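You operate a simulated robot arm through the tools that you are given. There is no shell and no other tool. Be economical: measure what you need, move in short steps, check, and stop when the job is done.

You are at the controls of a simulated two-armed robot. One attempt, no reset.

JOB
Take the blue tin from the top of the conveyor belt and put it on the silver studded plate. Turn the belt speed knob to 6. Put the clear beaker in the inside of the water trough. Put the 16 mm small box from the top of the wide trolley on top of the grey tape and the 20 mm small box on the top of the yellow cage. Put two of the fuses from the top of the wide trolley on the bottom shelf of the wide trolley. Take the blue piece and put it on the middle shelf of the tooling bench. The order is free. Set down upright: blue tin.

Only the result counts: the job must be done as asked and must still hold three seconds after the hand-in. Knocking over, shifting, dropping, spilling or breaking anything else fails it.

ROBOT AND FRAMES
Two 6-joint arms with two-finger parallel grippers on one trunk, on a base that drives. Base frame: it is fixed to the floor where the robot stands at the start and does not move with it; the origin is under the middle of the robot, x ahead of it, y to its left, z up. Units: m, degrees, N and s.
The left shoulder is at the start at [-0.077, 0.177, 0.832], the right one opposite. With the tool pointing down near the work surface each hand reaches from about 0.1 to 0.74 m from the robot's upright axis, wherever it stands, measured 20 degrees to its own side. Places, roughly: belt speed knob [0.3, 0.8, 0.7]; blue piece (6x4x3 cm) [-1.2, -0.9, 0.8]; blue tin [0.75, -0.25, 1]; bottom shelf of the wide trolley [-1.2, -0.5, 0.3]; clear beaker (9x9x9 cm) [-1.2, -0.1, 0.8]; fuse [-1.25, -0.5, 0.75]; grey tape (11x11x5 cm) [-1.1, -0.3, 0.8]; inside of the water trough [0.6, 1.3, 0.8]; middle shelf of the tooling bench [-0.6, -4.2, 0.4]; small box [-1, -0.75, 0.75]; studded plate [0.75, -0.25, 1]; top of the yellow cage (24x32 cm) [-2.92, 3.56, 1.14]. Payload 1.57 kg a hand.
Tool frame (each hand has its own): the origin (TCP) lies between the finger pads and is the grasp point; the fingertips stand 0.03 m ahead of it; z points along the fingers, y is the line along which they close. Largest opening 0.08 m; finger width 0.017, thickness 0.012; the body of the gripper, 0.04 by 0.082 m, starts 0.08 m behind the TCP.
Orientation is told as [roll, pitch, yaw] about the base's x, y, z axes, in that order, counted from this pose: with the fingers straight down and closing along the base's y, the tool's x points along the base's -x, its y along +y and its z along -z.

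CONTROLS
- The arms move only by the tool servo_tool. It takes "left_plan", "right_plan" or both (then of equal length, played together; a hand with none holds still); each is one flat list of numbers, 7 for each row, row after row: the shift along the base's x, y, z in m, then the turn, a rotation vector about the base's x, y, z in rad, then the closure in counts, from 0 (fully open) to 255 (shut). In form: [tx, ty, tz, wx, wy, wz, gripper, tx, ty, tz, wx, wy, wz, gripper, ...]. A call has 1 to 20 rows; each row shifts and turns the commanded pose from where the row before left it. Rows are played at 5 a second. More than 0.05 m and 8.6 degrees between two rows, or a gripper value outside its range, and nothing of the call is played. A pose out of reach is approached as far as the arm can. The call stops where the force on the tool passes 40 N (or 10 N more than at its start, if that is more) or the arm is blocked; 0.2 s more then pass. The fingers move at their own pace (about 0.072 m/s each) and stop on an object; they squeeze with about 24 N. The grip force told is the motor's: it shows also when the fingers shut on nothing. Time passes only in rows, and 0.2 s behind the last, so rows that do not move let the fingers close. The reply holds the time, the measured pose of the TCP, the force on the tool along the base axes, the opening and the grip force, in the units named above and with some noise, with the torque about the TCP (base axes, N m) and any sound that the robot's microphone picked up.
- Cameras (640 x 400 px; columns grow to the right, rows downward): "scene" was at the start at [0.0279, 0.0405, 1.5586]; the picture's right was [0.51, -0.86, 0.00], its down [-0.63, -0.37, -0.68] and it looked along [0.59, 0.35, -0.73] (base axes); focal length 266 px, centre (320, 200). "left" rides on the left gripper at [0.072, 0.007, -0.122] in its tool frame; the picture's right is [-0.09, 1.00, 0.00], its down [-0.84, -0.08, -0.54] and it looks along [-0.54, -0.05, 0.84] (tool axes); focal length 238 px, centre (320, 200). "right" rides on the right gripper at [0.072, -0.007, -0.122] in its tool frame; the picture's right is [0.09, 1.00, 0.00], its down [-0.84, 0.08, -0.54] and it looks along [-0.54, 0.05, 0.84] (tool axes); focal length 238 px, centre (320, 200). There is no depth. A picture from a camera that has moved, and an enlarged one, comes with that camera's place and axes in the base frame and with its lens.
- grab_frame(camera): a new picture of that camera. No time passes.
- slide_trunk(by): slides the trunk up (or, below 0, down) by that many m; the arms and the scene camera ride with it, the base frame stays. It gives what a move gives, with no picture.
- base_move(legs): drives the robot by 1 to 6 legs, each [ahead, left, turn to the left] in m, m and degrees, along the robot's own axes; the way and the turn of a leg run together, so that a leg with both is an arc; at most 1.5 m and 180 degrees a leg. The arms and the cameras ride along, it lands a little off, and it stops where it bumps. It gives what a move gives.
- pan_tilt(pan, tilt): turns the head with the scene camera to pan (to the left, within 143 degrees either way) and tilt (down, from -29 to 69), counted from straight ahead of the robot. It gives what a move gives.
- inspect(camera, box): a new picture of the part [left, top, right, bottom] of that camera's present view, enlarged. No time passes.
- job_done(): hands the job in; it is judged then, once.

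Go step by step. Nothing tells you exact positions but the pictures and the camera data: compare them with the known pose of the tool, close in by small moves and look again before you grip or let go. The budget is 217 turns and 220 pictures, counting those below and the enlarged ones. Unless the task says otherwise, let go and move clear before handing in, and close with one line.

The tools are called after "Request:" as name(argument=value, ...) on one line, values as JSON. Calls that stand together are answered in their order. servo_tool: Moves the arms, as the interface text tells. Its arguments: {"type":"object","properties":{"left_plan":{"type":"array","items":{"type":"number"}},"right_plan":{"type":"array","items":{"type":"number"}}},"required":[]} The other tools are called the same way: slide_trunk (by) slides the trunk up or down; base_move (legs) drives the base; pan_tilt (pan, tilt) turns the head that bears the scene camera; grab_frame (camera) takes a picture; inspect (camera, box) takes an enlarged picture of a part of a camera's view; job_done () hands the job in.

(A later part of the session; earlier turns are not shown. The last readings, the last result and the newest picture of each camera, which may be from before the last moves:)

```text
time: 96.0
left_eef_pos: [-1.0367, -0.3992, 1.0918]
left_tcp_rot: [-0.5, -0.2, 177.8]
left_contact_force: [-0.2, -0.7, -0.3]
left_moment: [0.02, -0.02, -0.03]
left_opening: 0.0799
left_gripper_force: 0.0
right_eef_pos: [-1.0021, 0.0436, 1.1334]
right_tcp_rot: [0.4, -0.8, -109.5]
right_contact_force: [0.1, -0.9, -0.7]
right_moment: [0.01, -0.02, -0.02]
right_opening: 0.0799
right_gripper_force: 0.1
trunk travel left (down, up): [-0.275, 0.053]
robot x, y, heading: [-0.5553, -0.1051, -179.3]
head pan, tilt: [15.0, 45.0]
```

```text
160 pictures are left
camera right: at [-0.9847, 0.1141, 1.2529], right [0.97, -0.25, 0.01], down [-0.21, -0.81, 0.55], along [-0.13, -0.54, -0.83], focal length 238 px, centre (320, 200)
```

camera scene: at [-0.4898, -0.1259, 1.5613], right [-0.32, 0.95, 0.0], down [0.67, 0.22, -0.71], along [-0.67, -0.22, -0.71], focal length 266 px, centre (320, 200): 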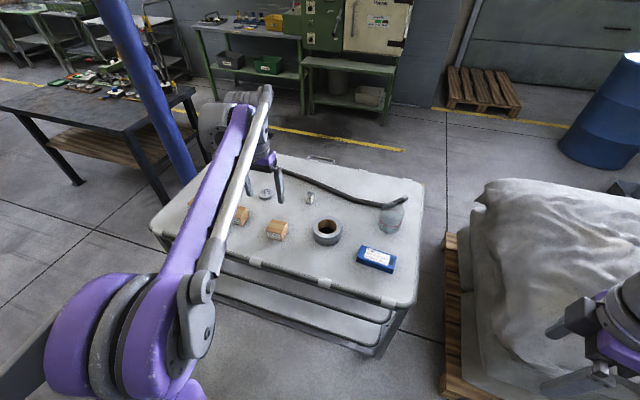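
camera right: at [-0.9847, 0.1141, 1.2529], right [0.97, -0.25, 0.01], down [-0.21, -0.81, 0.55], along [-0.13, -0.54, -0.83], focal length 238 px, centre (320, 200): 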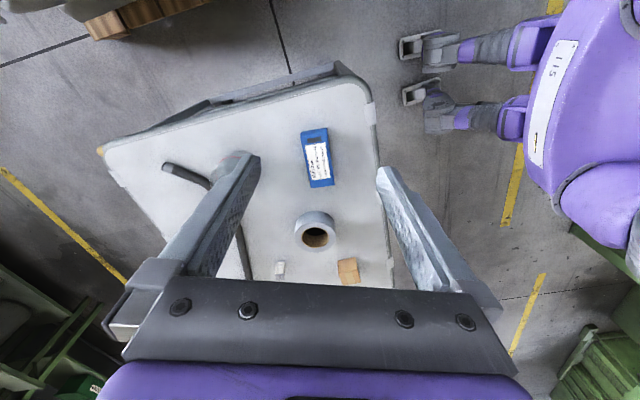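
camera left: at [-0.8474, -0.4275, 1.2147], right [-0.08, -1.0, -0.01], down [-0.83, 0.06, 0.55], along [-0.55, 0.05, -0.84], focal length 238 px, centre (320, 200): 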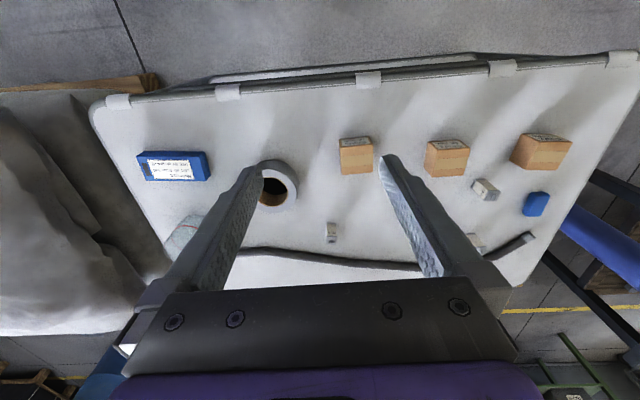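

Request:
servo_tool(right_plan=[-0.04, 0, 0, 0, 0, 0.113, 0, -0.04, 0, 0, 0, 0, 0.113, 0, -0.045, 0.0, 0, 0, 0, 0.114, 0])

Request:
grab_frame(camera="right")

Request:
grab_frame(camera="scene")

```text
time: 96.8
left_eef_pos: [-1.0355, -0.3995, 1.0915]
left_tcp_rot: [-0.5, -0.2, 177.8]
left_contact_force: [0.0, 0.7, 0.1]
left_moment: [-0.01, -0.05, -0.01]
left_opening: 0.08
left_gripper_force: 0.1
right_eef_pos: [-1.1261, 0.0449, 1.131]
right_tcp_rot: [0.3, -0.7, -90.0]
right_contact_force: [-1.4, -0.2, -0.3]
right_moment: [-0.02, -0.03, 0.04]
right_opening: 0.08
right_gripper_force: 0.1
trunk travel left (down, up): [-0.275, 0.053]
robot x, y, heading: [-0.5539, -0.1056, -179.4]
head pan, tilt: [15.0, 45.0]
```

```text
159 pictures are left
camera right: at [-1.1337, 0.1191, 1.2501], right [1.0, 0.09, 0.01], down [0.07, -0.83, 0.55], along [0.06, -0.55, -0.83], focal length 238 px, centre (320, 200)
```

right: 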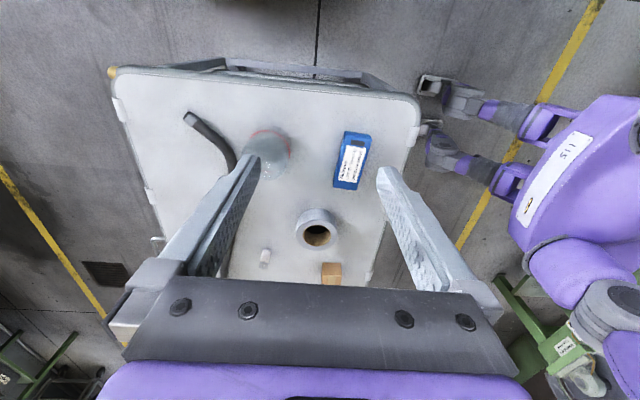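

```text
158 pictures are left
camera scene: at [-0.5918, -0.1271, 1.5612], right [-0.27, 0.96, 0.0], down [0.68, 0.19, -0.71], along [-0.68, -0.19, -0.71], focal length 266 px, centre (320, 200)
```

scene: 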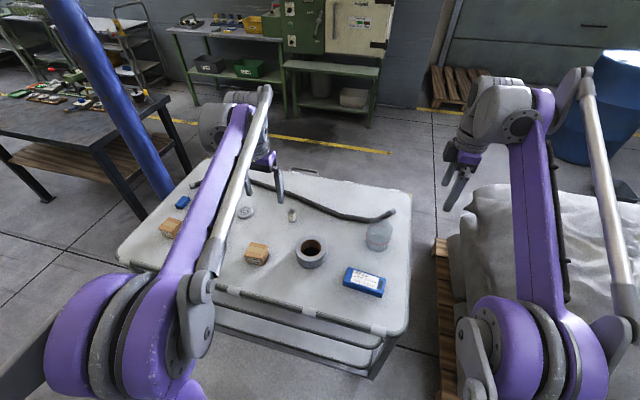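

Table top is ~z 0.728, tape ≈(-1.095,-0.300), beaker ≈(-1.217,-0.08). I'll lower the hand near it for a better look.

Request:
servo_tool(right_plan=[-0.02, -0.01, -0.035, 0, 0, 0, 0, -0.02, -0.01, -0.035, 0, 0, 0, 0, -0.02, -0.01, -0.035, 0, 0, 0, 0, 0, -0.01, -0.035, 0, 0, 0, 0])

Request:
grab_frame(camera="right")

```text
time: 97.8
left_eef_pos: [-1.0347, -0.4022, 1.0934]
left_tcp_rot: [-0.5, -0.3, 177.8]
left_contact_force: [0.2, 0.7, -0.9]
left_moment: [-0.01, -0.02, 0.01]
left_opening: 0.0802
left_gripper_force: 0.0
right_eef_pos: [-1.1862, 0.0031, 0.9888]
right_tcp_rot: [0.4, -0.8, -90.0]
right_contact_force: [-0.2, 0.0, -0.9]
right_moment: [0.02, 0.03, 0.01]
right_opening: 0.0801
right_gripper_force: 0.1
trunk travel left (down, up): [-0.275, 0.053]
robot x, y, heading: [-0.5542, -0.1, -179.5]
head pan, tilt: [15.0, 45.0]
```

```text
157 pictures are left
camera right: at [-1.1928, 0.077, 1.1087], right [1.0, 0.09, 0.0], down [0.07, -0.83, 0.55], along [0.05, -0.55, -0.83], focal length 238 px, centre (320, 200)
```

right: 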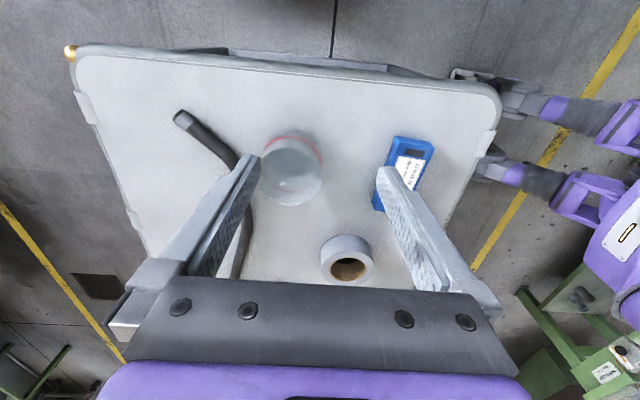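

Request:
servo_tool(right_plan=[0.004, -0.042, 0, 0, 0, 0, 0, 0.004, -0.042, 0, 0, 0, 0, 0, 0, 0, -0.04, 0, 0, 0, 0, 0, 0, -0.04, 0, 0, 0, 0])

Request:
grab_frame(camera="right")

Request:
inspect(camera="scene", box=[300, 170, 460, 270])

```text
time: 98.8
left_eef_pos: [-1.0343, -0.4011, 1.093]
left_tcp_rot: [-0.5, -0.3, 177.8]
left_contact_force: [-0.4, 0.7, -0.6]
left_moment: [0.01, -0.02, 0.01]
left_opening: 0.0799
left_gripper_force: 0.0
right_eef_pos: [-1.1789, -0.0782, 0.9122]
right_tcp_rot: [0.3, -0.8, -90.0]
right_contact_force: [-0.5, 0.0, 0.0]
right_moment: [0.02, 0.04, -0.03]
right_opening: 0.0801
right_gripper_force: 0.0
trunk travel left (down, up): [-0.275, 0.053]
robot x, y, heading: [-0.5504, -0.1088, -179.7]
head pan, tilt: [15.0, 45.0]
```

```text
156 pictures are left
camera right: at [-1.1878, -0.0036, 1.0311], right [1.0, 0.09, 0.0], down [0.07, -0.83, 0.55], along [0.05, -0.55, -0.83], focal length 238 px, centre (320, 200)
```

right: 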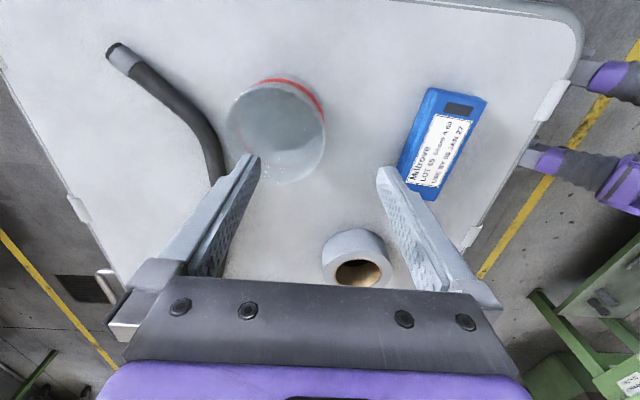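

```text
4.00 times, centred on (380, 220) of scene
camera zoom: at [-0.5896, -0.1277, 1.5613], right [-0.27, 0.96, 0.0], down [0.68, 0.19, -0.71], along [-0.68, -0.19, -0.71], focal length 1065 px, centre (80, 120)
```

zoom: 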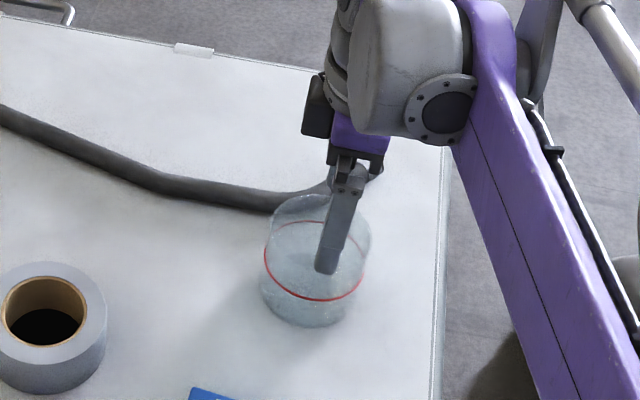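

Request:
servo_tool(right_plan=[0.001, 0, -0.04, 0, 0, 0, 0, 0, 0, -0.035, 0, 0, 0, 0, 0, 0, -0.025, 0, 0, 0, 0])

Request:
grab_frame(camera="right")

Request:
inspect(camera="scene", box=[300, 170, 460, 270])

```text
time: 99.6
left_eef_pos: [-1.0346, -0.4005, 1.0921]
left_tcp_rot: [-0.4, -0.3, 177.8]
left_contact_force: [0.3, -0.7, -0.5]
left_moment: [0.01, 0.0, 0.02]
left_opening: 0.0801
left_gripper_force: 0.0
right_eef_pos: [-1.1761, -0.078, 0.8105]
right_tcp_rot: [0.4, -0.8, -90.0]
right_contact_force: [0.4, -0.2, -0.5]
right_moment: [-0.01, -0.04, -0.02]
right_opening: 0.0796
right_gripper_force: 0.0
trunk travel left (down, up): [-0.275, 0.053]
robot x, y, heading: [-0.5516, -0.1038, -179.7]
head pan, tilt: [15.0, 45.0]
```

```text
154 pictures are left
camera right: at [-1.1838, -0.0043, 0.9309], right [1.0, 0.09, 0.0], down [0.07, -0.83, 0.55], along [0.05, -0.55, -0.83], focal length 238 px, centre (320, 200)
```

right: 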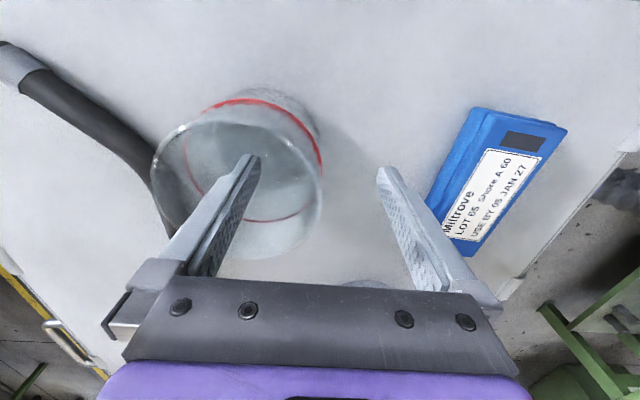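

```text
4.00 times, centred on (380, 220) of scene
camera zoom: at [-0.5895, -0.1272, 1.5613], right [-0.27, 0.96, 0.0], down [0.68, 0.19, -0.71], along [-0.68, -0.19, -0.71], focal length 1065 px, centre (80, 120)
```

zoom: 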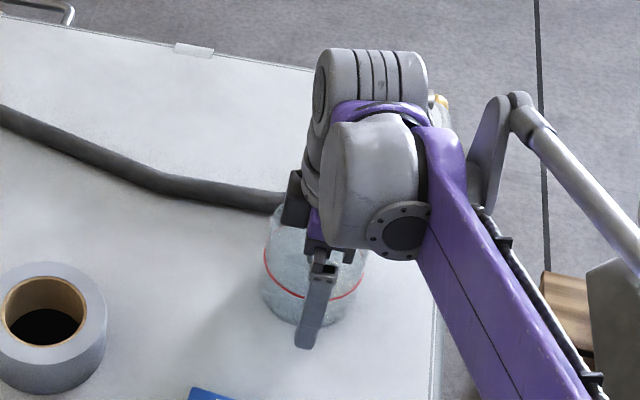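

One finger is inside and one outside the wall. Close on the wall.

Request:
servo_tool(right_plan=[0, 0, 0, 0, 0, 0, 80, 0, 0, 0, 0, 0, 0, 140, 0, 0, 0, 0, 0, 0, 200, 0, 0, 0, 0, 0, 0, 240, 0, 0, 0, 0, 0, 0, 255, 0, 0, 0, 0, 0, 0, 255])

Request:
servo_tool(right_plan=[0, 0, 0.01, 0, 0, 0, 255, 0, 0, 0.02, 0, 0, 0, 255, 0, 0, 0.03, 0, 0, 0, 255])

Request:
grab_frame(camera="right")

Request:
inspect(camera="scene", box=[300, 170, 460, 270])

```text
time: 101.0
left_eef_pos: [-1.0348, -0.3997, 1.0933]
left_tcp_rot: [-0.6, -0.3, 177.9]
left_contact_force: [-0.4, 0.0, -0.6]
left_moment: [0.02, -0.01, 0.01]
left_opening: 0.0801
left_gripper_force: 0.1
right_eef_pos: [-1.1761, -0.0771, 0.8115]
right_tcp_rot: [0.3, -0.8, -90.1]
right_contact_force: [-0.4, -0.3, 2.8]
right_moment: [0.01, 0.26, 0.08]
right_opening: 0.0025
right_gripper_force: 24.0
trunk travel left (down, up): [-0.275, 0.053]
robot x, y, heading: [-0.5539, -0.1025, -179.5]
head pan, tilt: [15.0, 45.0]
```

```text
time: 101.8
left_eef_pos: [-1.0341, -0.4001, 1.0933]
left_tcp_rot: [-0.5, -0.3, 177.8]
left_contact_force: [-0.4, -0.7, 0.3]
left_moment: [0.02, 0.03, -0.01]
left_opening: 0.0804
left_gripper_force: 0.0
right_eef_pos: [-1.1786, -0.0777, 0.8714]
right_tcp_rot: [0.4, -0.8, -89.9]
right_contact_force: [0.1, 0.2, -1.3]
right_moment: [-0.03, -0.08, 0.0]
right_opening: 0.0026
right_gripper_force: 23.4
trunk travel left (down, up): [-0.275, 0.053]
robot x, y, heading: [-0.5492, -0.1046, -179.7]
head pan, tilt: [15.0, 45.0]
```

```text
152 pictures are left
camera right: at [-1.1861, -0.0044, 0.9927], right [1.0, 0.09, 0.0], down [0.07, -0.83, 0.55], along [0.05, -0.55, -0.83], focal length 238 px, centre (320, 200)
```

right: 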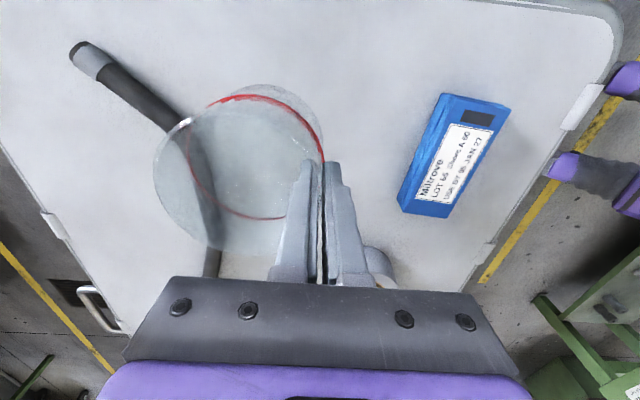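

```text
4.00 times, centred on (380, 220) of scene
camera zoom: at [-0.5889, -0.1273, 1.5613], right [-0.27, 0.96, 0.0], down [0.68, 0.19, -0.71], along [-0.68, -0.19, -0.71], focal length 1065 px, centre (80, 120)
```

zoom: 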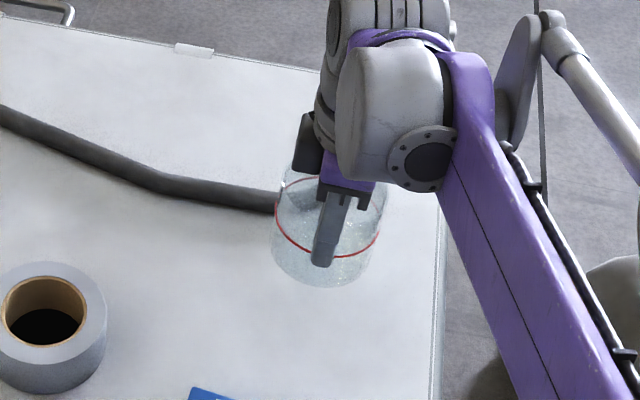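

Beaker is held. I'll raise it, retract, and then read the box labels with the left hand out of the way.

Request:
servo_tool(right_plan=[0, 0, 0.04, 0, 0, 0, 255, 0, 0, 0.04, 0, 0, 0, 255, 0, 0, 0.04, 0, 0, 0, 255, 0.04, 0.02, 0.01, 0, 0, 0, 255, 0.04, 0.02, 0, 0, 0, 0, 255, 0.04, 0.02, 0, 0, 0, 0, 255, 0.04, 0.02, 0, 0, 0, 0, 255, 0.04, 0, 0, 0, 0, 0, 255])

Request:
inspect(camera="left", box=[300, 100, 620, 300])

Request:
inspect(camera="scene", box=[150, 180, 310, 280])

```text
time: 103.6
left_eef_pos: [-1.0342, -0.4006, 1.0929]
left_tcp_rot: [-0.5, -0.4, 177.8]
left_contact_force: [0.1, -0.1, 0.3]
left_moment: [0.01, 0.04, -0.05]
left_opening: 0.0801
left_gripper_force: 0.1
right_eef_pos: [-0.973, -0.0007, 0.9981]
right_tcp_rot: [0.3, -0.8, -89.9]
right_contact_force: [0.2, 0.5, -0.8]
right_moment: [0.0, -0.03, 0.0]
right_opening: 0.0023
right_gripper_force: 24.0
trunk travel left (down, up): [-0.275, 0.053]
robot x, y, heading: [-0.5531, -0.1086, -179.5]
head pan, tilt: [15.0, 45.0]
```

```text
2.00 times, centred on (460, 200) of left
camera zoom: at [-0.9607, -0.4104, 1.215], right [-0.13, -0.99, -0.01], down [-0.83, 0.1, 0.55], along [-0.54, 0.08, -0.84], focal length 477 px, centre (40, 200)
```

zoom: 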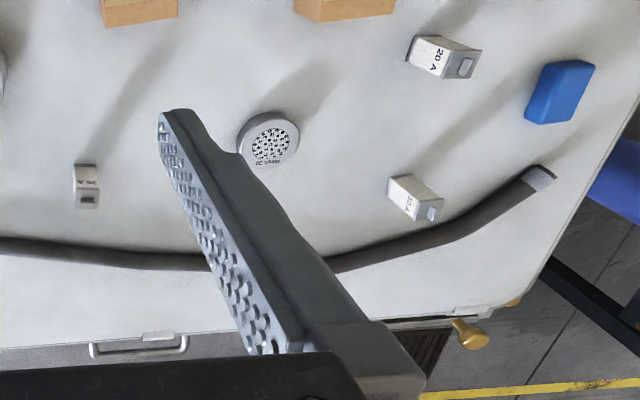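

```text
4.00 times, centred on (230, 230) of scene
camera zoom: at [-0.5879, -0.1275, 1.5613], right [-0.27, 0.96, 0.0], down [0.68, 0.19, -0.71], along [-0.68, -0.19, -0.71], focal length 1065 px, centre (680, 80)
```

zoom: 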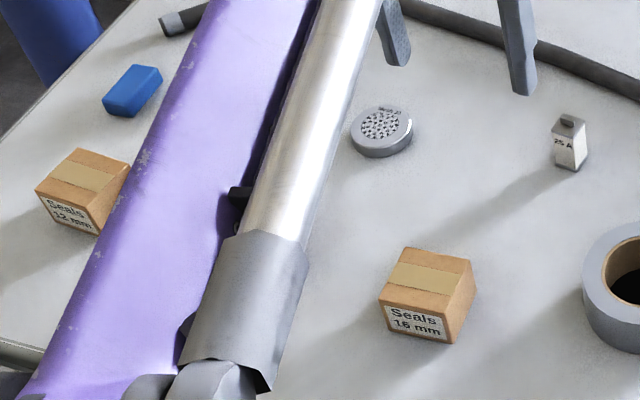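

Request:
servo_tool(left_plan=[0.045, -0.01, 0, 0, 0, 0, 0, 0.045, -0.01, 0, 0, 0, 0, 0, 0.045, -0.01, 0, 0, 0, 0, 0])

Request:
grab_frame(camera="left")

Request:
inspect(camera="scene", box=[130, 160, 330, 285])

```text
time: 104.4
left_eef_pos: [-0.8976, -0.4335, 1.0922]
left_tcp_rot: [-0.4, -0.4, 177.8]
left_contact_force: [0.9, 0.6, 0.3]
left_moment: [0.0, 0.01, 0.01]
left_opening: 0.08
left_gripper_force: 0.0
right_eef_pos: [-0.9742, -0.0006, 0.9985]
right_tcp_rot: [0.3, -0.8, -90.0]
right_contact_force: [0.1, -0.5, -0.6]
right_moment: [-0.01, -0.03, 0.0]
right_opening: 0.0026
right_gripper_force: 24.0
trunk travel left (down, up): [-0.275, 0.053]
robot x, y, heading: [-0.5507, -0.1076, -179.6]
head pan, tilt: [15.0, 45.0]
```

```text
148 pictures are left
camera left: at [-0.8255, -0.4442, 1.2156], right [-0.13, -0.99, -0.01], down [-0.83, 0.11, 0.55], along [-0.54, 0.08, -0.84], focal length 238 px, centre (320, 200)
```

left: 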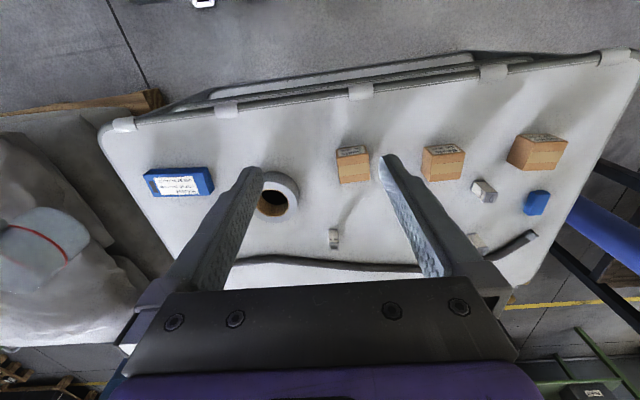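

```text
3.20 times, centred on (230, 222) of scene
camera zoom: at [-0.5876, -0.1269, 1.5613], right [-0.27, 0.96, 0.0], down [0.68, 0.19, -0.71], along [-0.68, -0.19, -0.71], focal length 852 px, centre (608, 128)
```

zoom: 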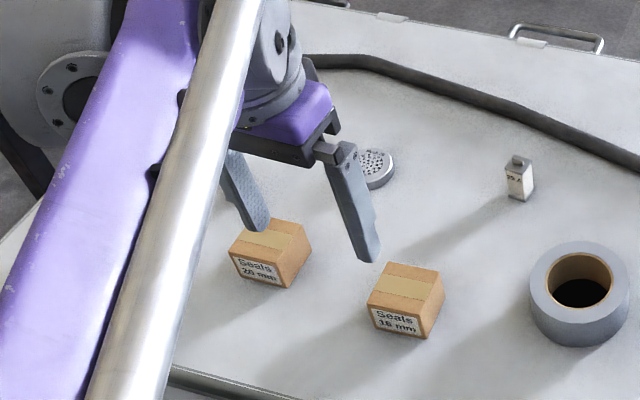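

Boxes from tape outward: 16, 20, 12 mm. 16 mm box at about (-1.042,-0.482), top z≈0.775. I'll bring the left hand above it.

Request:
servo_tool(left_plan=[-0.036, -0.012, -0.03, 0, 0, 0, 0, -0.036, -0.012, -0.03, 0, 0, 0, 0, -0.036, -0.012, -0.03, 0, 0, 0, 0, -0.036, -0.012, -0.03, 0, 0, 0, 0, 0, 0, -0.04, 0, 0, 0, 0, 0, 0, -0.04, 0, 0, 0, 0])

Request:
grab_frame(camera="left")

Request:
grab_frame(camera="scene")

```text
time: 105.8
left_eef_pos: [-1.0463, -0.4798, 0.8922]
left_tcp_rot: [-0.5, -0.2, 177.7]
left_contact_force: [-0.1, 0.0, -0.1]
left_moment: [0.05, 0.02, 0.01]
left_opening: 0.0801
left_gripper_force: 0.0
right_eef_pos: [-0.9763, -0.0011, 0.9983]
right_tcp_rot: [0.4, -0.7, -90.1]
right_contact_force: [0.2, 0.2, -0.9]
right_moment: [0.03, -0.07, 0.0]
right_opening: 0.0027
right_gripper_force: 23.7
trunk travel left (down, up): [-0.275, 0.053]
robot x, y, heading: [-0.5511, -0.1075, -179.6]
head pan, tilt: [15.0, 45.0]
```

```text
146 pictures are left
camera left: at [-0.9752, -0.4894, 1.0137], right [-0.13, -0.99, -0.01], down [-0.83, 0.1, 0.55], along [-0.54, 0.08, -0.84], focal length 238 px, centre (320, 200)
```

left: 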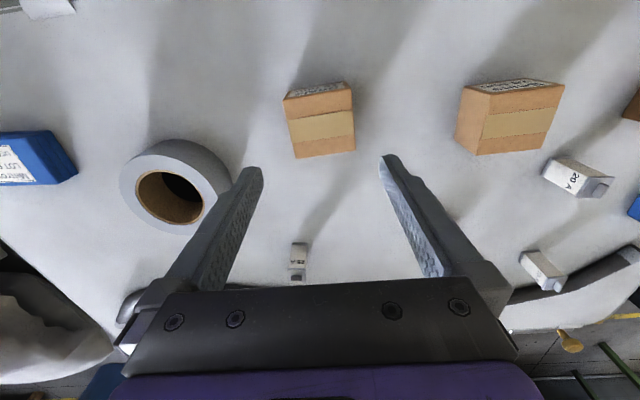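

```text
145 pictures are left
camera scene: at [-0.5904, -0.1278, 1.5613], right [-0.27, 0.96, 0.0], down [0.68, 0.19, -0.71], along [-0.68, -0.19, -0.71], focal length 266 px, centre (320, 200)
```

scene: 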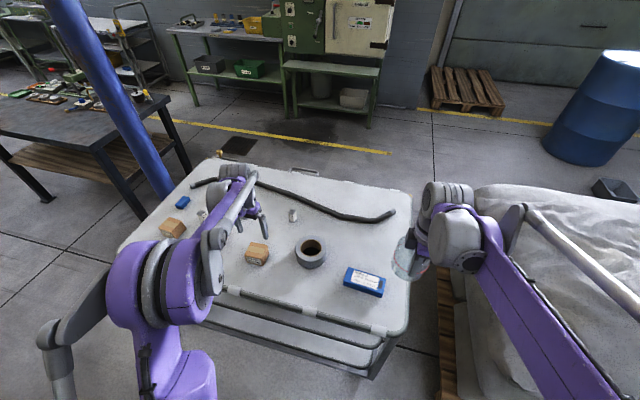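

Request:
servo_tool(left_plan=[0.006, 0, -0.04, 0, 0, 0, 0, 0, 0, -0.04, 0, 0, 0, 0, 0, 0, -0.03, 0, 0, 0, 0, 0, 0, -0.014, 0, 0, 0, 0, 0, 0, 0, 0, 0, 0, 60, 0, 0, 0, 0, 0, 0, 120, 0, 0, 0, 0, 0, 0, 160, 0, 0, 0, 0, 0, 0, 180])

Request:
servo_tool(left_plan=[0, 0, 0.01, 0, 0, 0, 180, 0, 0, 0.03, 0, 0, 0, 180, 0, 0, 0.03, 0, 0, 0, 180])

Request:
grab_frame(camera="left")

```text
time: 107.6
left_eef_pos: [-1.0376, -0.4785, 0.769]
left_tcp_rot: [-0.5, -0.4, 177.8]
left_contact_force: [-0.2, -12.7, 22.6]
left_moment: [-1.3, -0.07, -0.07]
left_opening: 0.0624
left_gripper_force: 24.1
right_eef_pos: [-0.974, -0.0005, 0.9987]
right_tcp_rot: [0.2, -0.8, -90.0]
right_contact_force: [-0.7, 0.4, -0.8]
right_moment: [-0.01, -0.06, -0.01]
right_opening: 0.0025
right_gripper_force: 23.7
trunk travel left (down, up): [-0.275, 0.053]
robot x, y, heading: [-0.5507, -0.1019, -179.7]
head pan, tilt: [15.0, 45.0]
```

```text
time: 108.4
left_eef_pos: [-1.0381, -0.4793, 0.8391]
left_tcp_rot: [-0.6, -0.3, 177.8]
left_contact_force: [-0.3, 0.4, -1.3]
left_moment: [-0.02, 0.02, 0.0]
left_opening: 0.0626
left_gripper_force: 24.2
right_eef_pos: [-0.9745, -0.0015, 0.999]
right_tcp_rot: [0.3, -0.8, -89.9]
right_contact_force: [0.9, -0.1, -1.9]
right_moment: [0.01, -0.03, 0.02]
right_opening: 0.0027
right_gripper_force: 24.1
trunk travel left (down, up): [-0.275, 0.053]
robot x, y, heading: [-0.5513, -0.1048, -179.7]
head pan, tilt: [15.0, 45.0]
```

```text
144 pictures are left
camera left: at [-0.9656, -0.4892, 0.9605], right [-0.13, -0.99, -0.01], down [-0.83, 0.1, 0.55], along [-0.54, 0.08, -0.84], focal length 238 px, centre (320, 200)
```

left: 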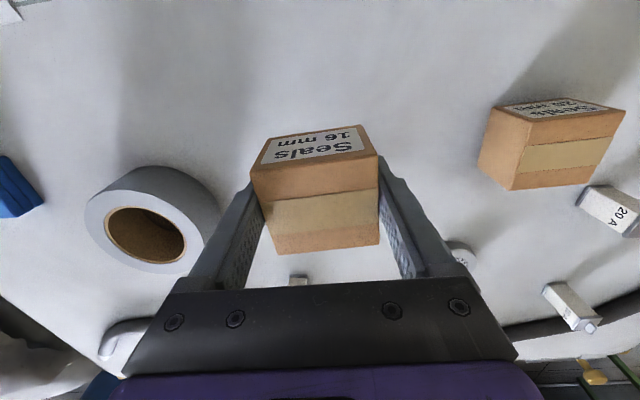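

Holding the 16 mm box. Carry it over the tape centre (-1.097,-0.299).

Request:
servo_tool(left_plan=[0, 0, 0.025, 0, 0, 0, 180, -0.014, 0.045, 0, 0, 0, 0, 180, -0.014, 0.045, 0, 0, 0, 0, 180, -0.014, 0.045, 0, 0, 0, 0, 180, -0.015, 0.045, 0, 0, 0, 0, 180])

Request:
grab_frame(camera="left")

Request:
inspect(camera="scene", box=[230, 180, 390, 280])

```text
time: 109.6
left_eef_pos: [-1.0947, -0.2968, 0.8664]
left_tcp_rot: [-0.4, -0.3, 177.7]
left_contact_force: [0.5, -0.3, -0.8]
left_moment: [0.0, -0.03, 0.04]
left_opening: 0.0623
left_gripper_force: 23.7
right_eef_pos: [-0.9753, -0.0003, 0.9983]
right_tcp_rot: [0.4, -0.9, -89.9]
right_contact_force: [-0.2, 0.9, -0.3]
right_moment: [0.02, -0.05, 0.01]
right_opening: 0.0025
right_gripper_force: 23.9
trunk travel left (down, up): [-0.275, 0.053]
robot x, y, heading: [-0.5524, -0.1078, -179.3]
head pan, tilt: [15.0, 45.0]
```

```text
143 pictures are left
camera left: at [-1.0224, -0.3073, 0.9871], right [-0.13, -0.99, -0.01], down [-0.83, 0.11, 0.55], along [-0.54, 0.08, -0.84], focal length 238 px, centre (320, 200)
```

left: 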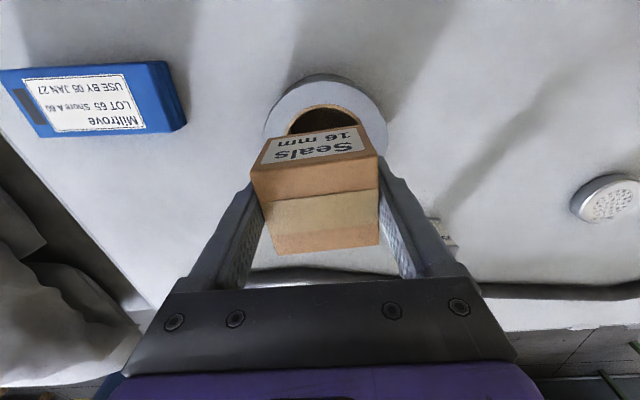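

```text
4.00 times, centred on (310, 230) of scene
camera zoom: at [-0.5901, -0.1261, 1.5613], right [-0.27, 0.96, 0.0], down [0.68, 0.19, -0.71], along [-0.68, -0.19, -0.71], focal length 1065 px, centre (360, 80)
```

zoom: 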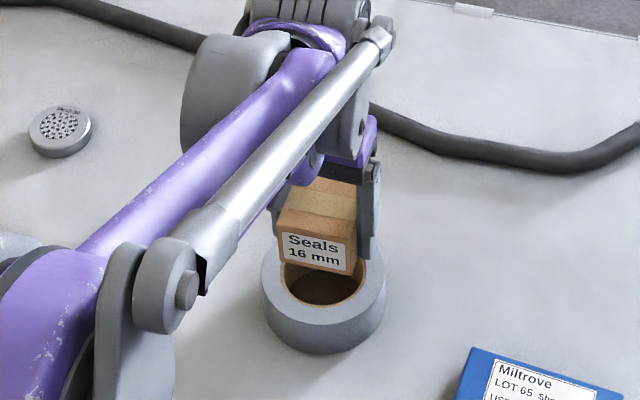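

Request:
servo_tool(left_plan=[0.002, -0.003, -0.02, 0, 0, 0, 180, 0, 0, -0.015, 0, 0, 0, 180, 0, 0, -0.005, 0, 0, 0, 180])

Request:
servo_tool(left_plan=[0, 0, -0.003, 0, 0, 0, 180, 0, 0, -0.002, 0, 0, 0, 180])

Request:
inspect(camera="scene", box=[230, 180, 390, 280])

```text
time: 110.4
left_eef_pos: [-1.0925, -0.3014, 0.8227]
left_tcp_rot: [-0.5, -0.3, 177.9]
left_contact_force: [-0.1, -0.1, -0.8]
left_moment: [-0.01, 0.02, 0.0]
left_opening: 0.0623
left_gripper_force: 24.1
right_eef_pos: [-0.974, -0.0004, 0.9978]
right_tcp_rot: [0.2, -0.8, -90.1]
right_contact_force: [-0.5, -0.8, -0.9]
right_moment: [0.02, -0.06, 0.0]
right_opening: 0.0027
right_gripper_force: 24.1
trunk travel left (down, up): [-0.275, 0.053]
robot x, y, heading: [-0.552, -0.1109, -179.7]
head pan, tilt: [15.0, 45.0]
```

```text
time: 111.0
left_eef_pos: [-1.094, -0.302, 0.8201]
left_tcp_rot: [-0.5, -0.4, 177.9]
left_contact_force: [1.1, 0.2, -1.2]
left_moment: [-0.01, 0.01, 0.01]
left_opening: 0.0621
left_gripper_force: 23.6
right_eef_pos: [-0.9741, -0.0004, 0.9985]
right_tcp_rot: [0.3, -0.9, -90.0]
right_contact_force: [-0.3, -0.7, -1.7]
right_moment: [-0.01, -0.04, 0.01]
right_opening: 0.0028
right_gripper_force: 23.9
trunk travel left (down, up): [-0.275, 0.053]
robot x, y, heading: [-0.5514, -0.1049, -179.6]
head pan, tilt: [15.0, 45.0]
```

```text
4.00 times, centred on (310, 230) of scene
camera zoom: at [-0.5895, -0.1272, 1.5613], right [-0.27, 0.96, 0.0], down [0.68, 0.19, -0.71], along [-0.68, -0.19, -0.71], focal length 1065 px, centre (360, 80)
```

zoom: 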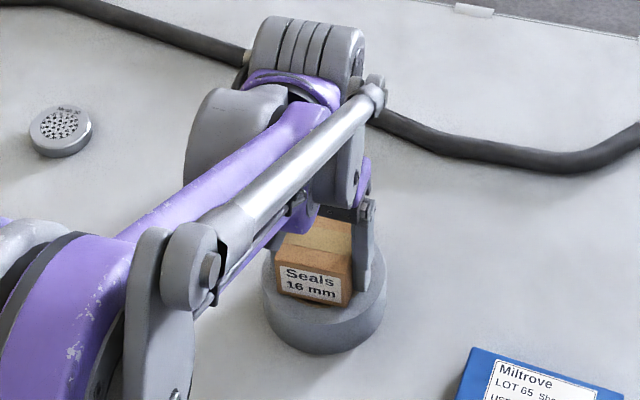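

Request:
servo_tool(left_plan=[0, 0, -0.003, 0, 0, 0, 180])

Request:
servo_tool(left_plan=[0, 0, -0.003, 0, 0, 0, 180])

Request:
servo_tool(left_plan=[0, 0, -0.003, 0, 0, 0, 180])

```text
time: 111.4
left_eef_pos: [-1.0924, -0.3014, 0.8176]
left_tcp_rot: [-0.4, -0.5, 177.9]
left_contact_force: [-2.7, -2.1, 17.3]
left_moment: [-0.69, 0.06, -0.09]
left_opening: 0.0623
left_gripper_force: 23.9
right_eef_pos: [-0.9733, 0.0003, 0.9998]
right_tcp_rot: [0.3, -0.8, -90.0]
right_contact_force: [0.0, -0.3, -0.9]
right_moment: [-0.03, -0.02, 0.02]
right_opening: 0.0024
right_gripper_force: 24.1
trunk travel left (down, up): [-0.275, 0.053]
robot x, y, heading: [-0.5487, -0.1034, -179.5]
head pan, tilt: [15.0, 45.0]
```

```text
time: 111.8
left_eef_pos: [-1.0924, -0.3024, 0.8175]
left_tcp_rot: [-0.2, -0.6, 177.7]
left_contact_force: [-0.2, 0.0, 24.2]
left_moment: [-0.74, -0.24, 0.01]
left_opening: 0.0622
left_gripper_force: 23.9
right_eef_pos: [-0.974, -0.0012, 0.9985]
right_tcp_rot: [0.2, -0.9, -90.0]
right_contact_force: [-0.6, -1.0, -2.3]
right_moment: [-0.03, -0.06, 0.02]
right_opening: 0.0024
right_gripper_force: 24.1
trunk travel left (down, up): [-0.275, 0.053]
robot x, y, heading: [-0.553, -0.1073, -179.7]
head pan, tilt: [15.0, 45.0]
stopped in row 1 (left hand): the force on the tool passed its limit at 45 N (the readings are from after the stop); the commanded pose is now the measured one
```

```text
time: 112.2
left_eef_pos: [-1.0924, -0.301, 0.8182]
left_tcp_rot: [-0.1, -0.5, 177.7]
left_contact_force: [1.3, 1.5, 25.9]
left_moment: [-0.74, -0.27, 0.12]
left_opening: 0.0623
left_gripper_force: 24.3
right_eef_pos: [-0.9729, -0.0002, 0.9977]
right_tcp_rot: [0.2, -0.9, -90.0]
right_contact_force: [-0.9, -0.6, -0.8]
right_moment: [0.0, -0.07, -0.01]
right_opening: 0.0026
right_gripper_force: 23.5
trunk travel left (down, up): [-0.275, 0.053]
robot x, y, heading: [-0.5554, -0.1078, -179.5]
head pan, tilt: [15.0, 45.0]
stopped in row 1 (left hand): the force on the tool passed its limit at 46 N (the readings are from after the stop); the commanded pose is now the measured one
```

Request:
servo_tool(left_plan=[0, 0, 0.002, 0, 0, 0, 180, 0, 0, 0, 0, 0, 0, 100, 0, 0, 0, 0, 0, 0, 0, 0, 0, 0, 0, 0, 0, 0, 0, 0, 0.02, 0, 0, 0, 0, 0, 0, 0.04, 0, 0, 0, 0, 0, 0, 0.04, 0, 0, 0, 0])

Request:
grab_frame(camera="left")

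Request:
inspect(camera="scene", box=[230, 180, 390, 280])

```text
time: 113.8
left_eef_pos: [-1.0932, -0.3015, 0.9193]
left_tcp_rot: [-0.3, -0.5, 177.8]
left_contact_force: [0.4, -0.4, 0.3]
left_moment: [0.0, 0.0, 0.0]
left_opening: 0.0801
left_gripper_force: 0.0
right_eef_pos: [-0.9742, 0.0006, 0.9979]
right_tcp_rot: [0.3, -0.8, -90.1]
right_contact_force: [0.7, -0.4, -1.4]
right_moment: [-0.01, -0.07, 0.01]
right_opening: 0.0027
right_gripper_force: 23.9
trunk travel left (down, up): [-0.275, 0.053]
robot x, y, heading: [-0.5561, -0.1079, -179.6]
head pan, tilt: [15.0, 45.0]
```

```text
140 pictures are left
camera left: at [-1.0192, -0.3109, 1.0403], right [-0.13, -0.99, 0.0], down [-0.83, 0.11, 0.55], along [-0.55, 0.08, -0.83], focal length 238 px, centre (320, 200)
```

left: 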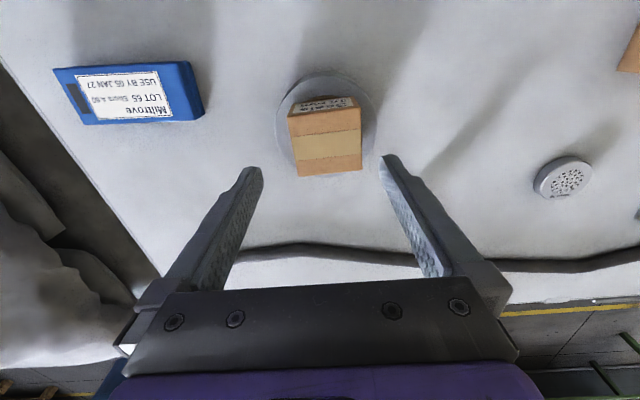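

```text
4.00 times, centred on (310, 230) of scene
camera zoom: at [-0.5891, -0.1272, 1.5613], right [-0.27, 0.96, 0.0], down [0.68, 0.19, -0.71], along [-0.68, -0.19, -0.71], focal length 1065 px, centre (360, 80)
```

zoom: 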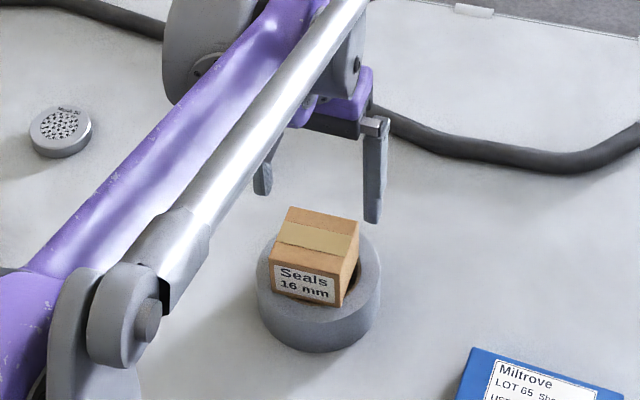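

Request:
inspect(camera="left", box=[240, 50, 400, 200])

Request:
inspect(camera="scene", box=[282, 222, 338, 272])

```text
2.67 times, centred on (320, 125) of left
camera zoom: at [-1.0192, -0.3109, 1.0403], right [-0.13, -0.99, 0.0], down [-0.83, 0.11, 0.55], along [-0.55, 0.08, -0.83], focal length 636 px, centre (320, 400)
```

zoom: 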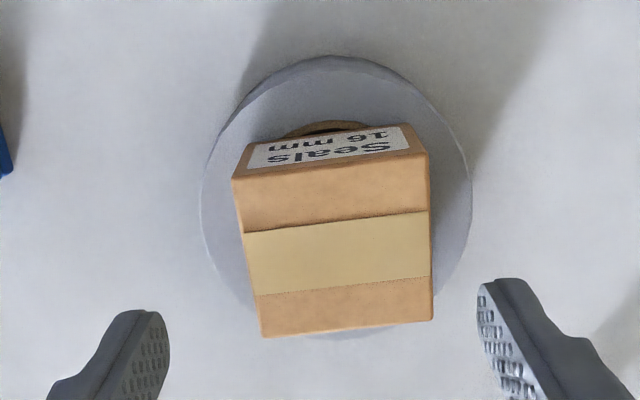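

```text
8.00 times, centred on (310, 247) of scene
camera zoom: at [-0.5891, -0.1272, 1.5613], right [-0.27, 0.96, 0.0], down [0.68, 0.19, -0.71], along [-0.68, -0.19, -0.71], focal length 2130 px, centre (400, -176)
```

zoom: 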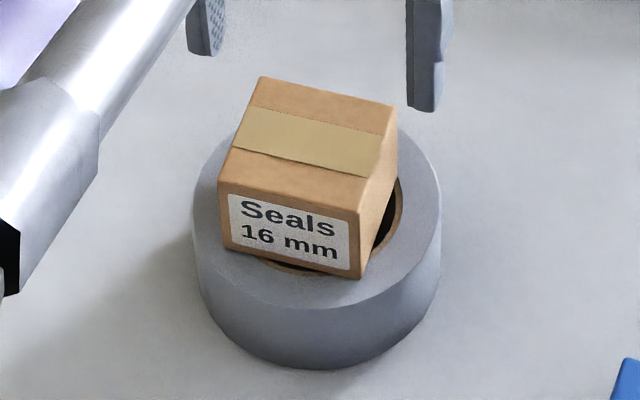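

16 mm box rests across the tape ring. Next the 20 mm box at about (-1.058,-0.659) with the left hand.

Request:
servo_tool(left_plan=[0.004, -0.045, 0, 0, 0, 0, 0, 0.004, -0.045, 0, 0, 0, 0, 0, 0.004, -0.045, 0, 0, 0, 0, 0, 0.004, -0.045, 0, 0, 0, 0, 0, 0.004, -0.045, 0, 0, 0, 0, 0, 0.005, -0.045, 0, 0, 0, 0, 0, 0.005, -0.045, 0, 0, 0, 0, 0, 0.005, -0.04, -0.02, 0, 0, 0, 0])

Request:
grab_frame(camera="left")

```text
time: 115.5
left_eef_pos: [-1.0615, -0.6595, 0.8993]
left_tcp_rot: [-0.3, -0.4, 177.6]
left_contact_force: [-1.0, -0.7, 0.1]
left_moment: [0.0, -0.02, 0.01]
left_opening: 0.0797
left_gripper_force: 0.1
right_eef_pos: [-0.9747, -0.0022, 0.9996]
right_tcp_rot: [0.3, -0.7, -90.0]
right_contact_force: [-0.1, -0.4, -1.1]
right_moment: [0.0, -0.06, 0.04]
right_opening: 0.0026
right_gripper_force: 23.6
trunk travel left (down, up): [-0.275, 0.053]
robot x, y, heading: [-0.5533, -0.1064, -179.4]
head pan, tilt: [15.0, 45.0]
```

```text
136 pictures are left
camera left: at [-0.9879, -0.6685, 1.0218], right [-0.13, -0.99, -0.01], down [-0.83, 0.11, 0.55], along [-0.54, 0.08, -0.84], focal length 238 px, centre (320, 200)
```

left: 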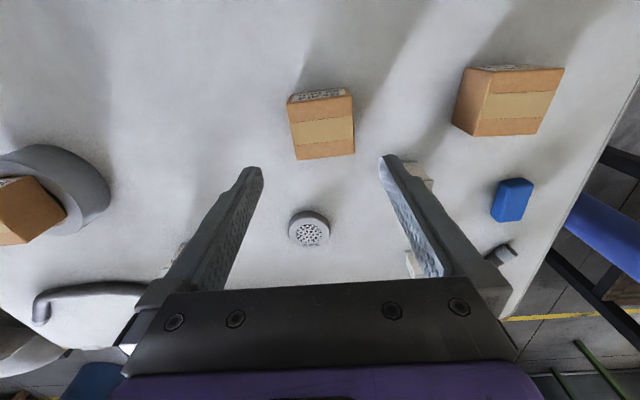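

Request:
servo_tool(left_plan=[0.006, 0.001, -0.04, 0, 0, 0, 0, 0, 0, -0.04, 0, 0, 0, 0, 0, 0, -0.03, 0, 0, 0, 0, 0, 0, -0.016, 0, 0, 0, 0, 0, 0, 0, 0, 0, 0, 60, 0, 0, 0, 0, 0, 0, 120, 0, 0, 0, 0, 0, 0, 160, 0, 0, 0, 0, 0, 0, 180])

Request:
servo_tool(left_plan=[0, 0, 0.02, 0, 0, 0, 180, 0, 0, 0.04, 0, 0, 0, 180, 0, 0, 0.04, 0, 0, 0, 180, 0, 0, 0.04, 0, 0, 0, 180])

Request:
grab_frame(camera="left")

```text
time: 117.3
left_eef_pos: [-1.0548, -0.656, 0.7712]
left_tcp_rot: [-0.2, -0.5, 177.8]
left_contact_force: [-0.4, 0.0, 0.0]
left_moment: [0.01, -0.01, 0.0]
left_opening: 0.0618
left_gripper_force: 23.9
right_eef_pos: [-0.9758, -0.0012, 0.9987]
right_tcp_rot: [0.3, -0.9, -90.1]
right_contact_force: [-0.4, -0.4, -1.0]
right_moment: [0.03, -0.05, -0.01]
right_opening: 0.0025
right_gripper_force: 24.1
trunk travel left (down, up): [-0.275, 0.053]
robot x, y, heading: [-0.5512, -0.1089, -179.6]
head pan, tilt: [15.0, 45.0]
```

```text
time: 118.3
left_eef_pos: [-1.0535, -0.6597, 0.9117]
left_tcp_rot: [-0.3, -0.4, 177.7]
left_contact_force: [-0.7, -1.6, -1.7]
left_moment: [0.01, 0.02, 0.04]
left_opening: 0.0616
left_gripper_force: 24.1
right_eef_pos: [-0.9746, -0.0013, 0.9985]
right_tcp_rot: [0.3, -0.8, -89.9]
right_contact_force: [0.0, -0.5, -0.8]
right_moment: [0.02, -0.03, 0.01]
right_opening: 0.0027
right_gripper_force: 24.1
trunk travel left (down, up): [-0.275, 0.053]
robot x, y, heading: [-0.5551, -0.1092, -179.6]
head pan, tilt: [15.0, 45.0]
```

```text
135 pictures are left
camera left: at [-0.9796, -0.6688, 1.0341], right [-0.13, -0.99, 0.0], down [-0.83, 0.11, 0.55], along [-0.54, 0.08, -0.84], focal length 238 px, centre (320, 200)
```

left: 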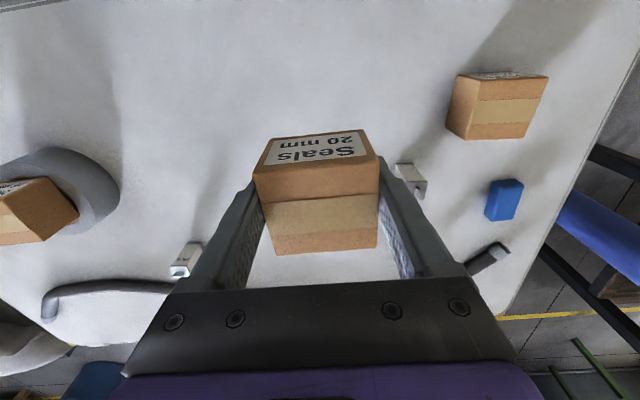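

Holding "Seals 20 mm" and the beaker. Retract both hands and drive to the water trough.

Request:
servo_tool(left_plan=[0.03, 0.03, 0.02, 0, 0, 0, 180, 0.03, 0.03, 0.02, 0, 0, 0, 180, 0.03, 0.03, 0.02, 0, 0, 0, 180, 0.03, 0.03, 0.02, 0, 0, 0, 180, 0.03, 0.03, 0.02, 0, 0, 0, 180, 0.03, 0.03, 0.02, 0, 0, 0, 180], right_plan=[0.03, 0.02, 0.01, 0, 0, 0, 255, 0.03, 0.02, 0.01, 0, 0, 0, 255, 0.03, 0.02, 0.01, 0, 0, 0, 255, 0.03, 0.02, 0.01, 0, 0, 0, 255, 0.03, 0.02, 0.01, 0, 0, 0, 255, 0.02, 0, 0, 0, 0, 0, 255])

Request:
base_move(legs=[[-0.15, 0, 0], [0, -1.5, 0], [0, 0, 180]])

Request:
pan_tilt(pan=0, tilt=40)

Request:
grab_frame(camera="scene")

Request:
grab_frame(camera="right")

```text
time: 119.8
left_eef_pos: [-0.8708, -0.4753, 1.0276]
left_tcp_rot: [-0.3, -0.7, 177.7]
left_contact_force: [0.7, -0.4, -1.5]
left_moment: [-0.04, 0.0, 0.0]
left_opening: 0.0618
left_gripper_force: 23.6
right_eef_pos: [-0.8019, 0.0988, 1.0482]
right_tcp_rot: [0.4, -0.8, -90.0]
right_contact_force: [0.0, -0.5, -1.2]
right_moment: [-0.03, -0.04, 0.02]
right_opening: 0.0025
right_gripper_force: 23.8
trunk travel left (down, up): [-0.275, 0.053]
robot x, y, heading: [-0.5534, -0.1064, -179.4]
head pan, tilt: [15.0, 45.0]
```

```text
time: 141.0
left_eef_pos: [-0.0266, 1.7082, 1.0266]
left_tcp_rot: [-0.3, -0.5, -9.9]
left_contact_force: [0.0, -0.1, -0.3]
left_moment: [-0.02, -0.04, 0.03]
left_opening: 0.0617
left_gripper_force: 24.2
right_eef_pos: [-0.1706, 1.1452, 1.0475]
right_tcp_rot: [0.3, -0.7, 82.5]
right_contact_force: [0.2, -0.2, -2.2]
right_moment: [-0.01, 0.06, -0.01]
right_opening: 0.0027
right_gripper_force: 24.2
trunk travel left (down, up): [-0.275, 0.053]
robot x, y, heading: [-0.3958, 1.3774, -7.3]
head pan, tilt: [15.0, 45.0]
```

```text
time: 141.8
left_eef_pos: [-0.0261, 1.7059, 1.0271]
left_tcp_rot: [-0.3, -0.6, -9.9]
left_contact_force: [0.1, 0.7, -0.6]
left_moment: [-0.01, 0.0, 0.0]
left_opening: 0.0616
left_gripper_force: 24.2
right_eef_pos: [-0.1704, 1.1459, 1.0487]
right_tcp_rot: [0.3, -0.8, 82.3]
right_contact_force: [-0.4, -0.8, -1.2]
right_moment: [0.03, 0.04, 0.0]
right_opening: 0.0027
right_gripper_force: 23.7
trunk travel left (down, up): [-0.275, 0.053]
robot x, y, heading: [-0.391, 1.3777, -7.4]
head pan, tilt: [0.0, 40.0]
```

```text
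134 pictures are left
camera scene: at [-0.3482, 1.3758, 1.5685], right [-0.12, -0.99, 0.0], down [-0.64, 0.08, -0.77], along [0.76, -0.1, -0.64], focal length 266 px, centre (320, 200)
```

scene: 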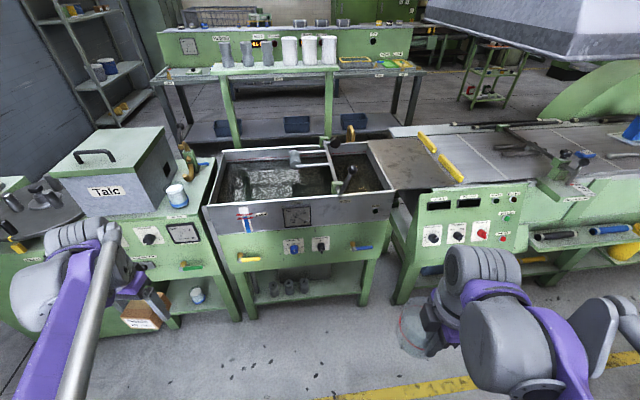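

```text
133 pictures are left
camera right: at [-0.1727, 1.0716, 1.1683], right [-1.0, 0.04, 0.0], down [0.04, 0.83, 0.55], along [0.02, 0.55, -0.83], focal length 238 px, centre (320, 200)
```

right: 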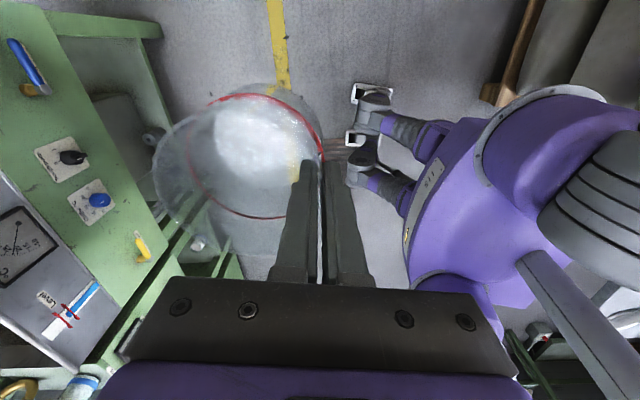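

Request:
inspect(camera="scene", box=[200, 130, 420, 265])

```text
2.91 times, centred on (310, 198) of scene
camera zoom: at [-0.3482, 1.3758, 1.5685], right [-0.12, -0.99, 0.0], down [-0.64, 0.08, -0.77], along [0.76, -0.1, -0.64], focal length 774 px, centre (349, 207)
```

zoom: 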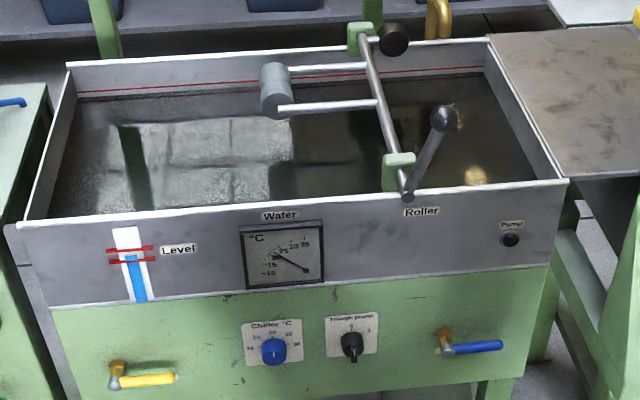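

The trough spans about x 0.43–0.83, y 0.98–1.69, with a roller on the right half, so I'll aim for (0.58,1.52). Align and approach.

Request:
base_move(legs=[[0, 0, 7.4], [0.28, 0.17, 0]])

Request:
pan_tilt(pan=0, tilt=50)

Request:
grab_frame(camera="scene")

```text
time: 144.5
left_eef_pos: [0.2016, 1.9265, 1.028]
left_tcp_rot: [-0.2, -0.5, -1.9]
left_contact_force: [0.9, -1.0, -1.1]
left_moment: [-0.01, 0.01, 0.03]
left_opening: 0.0615
left_gripper_force: 24.0
right_eef_pos: [0.1372, 1.3499, 1.0488]
right_tcp_rot: [0.3, -0.9, 90.3]
right_contact_force: [0.1, -0.6, -1.9]
right_moment: [0.01, 0.06, -0.02]
right_opening: 0.0026
right_gripper_force: 23.8
trunk travel left (down, up): [-0.275, 0.053]
robot x, y, heading: [-0.1167, 1.5524, 0.7]
head pan, tilt: [0.0, 40.0]
```

```text
time: 145.3
left_eef_pos: [0.202, 1.9261, 1.0282]
left_tcp_rot: [-0.3, -0.6, -1.9]
left_contact_force: [-0.1, -1.1, -1.1]
left_moment: [0.0, 0.0, -0.01]
left_opening: 0.0617
left_gripper_force: 24.3
right_eef_pos: [0.1368, 1.3499, 1.0483]
right_tcp_rot: [0.4, -0.8, 90.3]
right_contact_force: [0.2, -0.4, -0.8]
right_moment: [0.01, 0.05, 0.0]
right_opening: 0.0027
right_gripper_force: 23.9
trunk travel left (down, up): [-0.275, 0.053]
robot x, y, heading: [-0.1148, 1.5515, 0.9]
head pan, tilt: [0.0, 50.0]
```

```text
131 pictures are left
camera scene: at [-0.0798, 1.553, 1.5544], right [0.01, -1.0, 0.0], down [-0.77, -0.01, -0.64], along [0.64, 0.01, -0.77], focal length 266 px, centre (320, 200)
```

scene: 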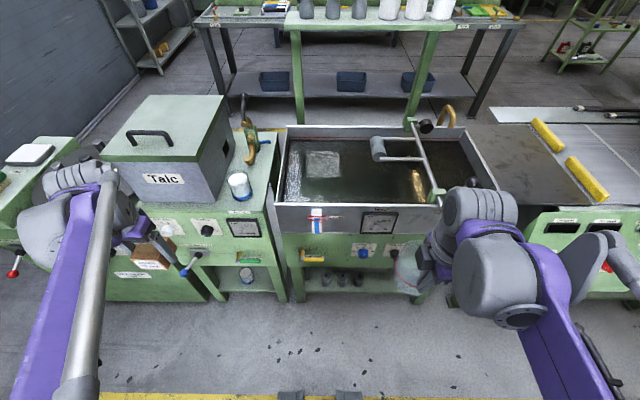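

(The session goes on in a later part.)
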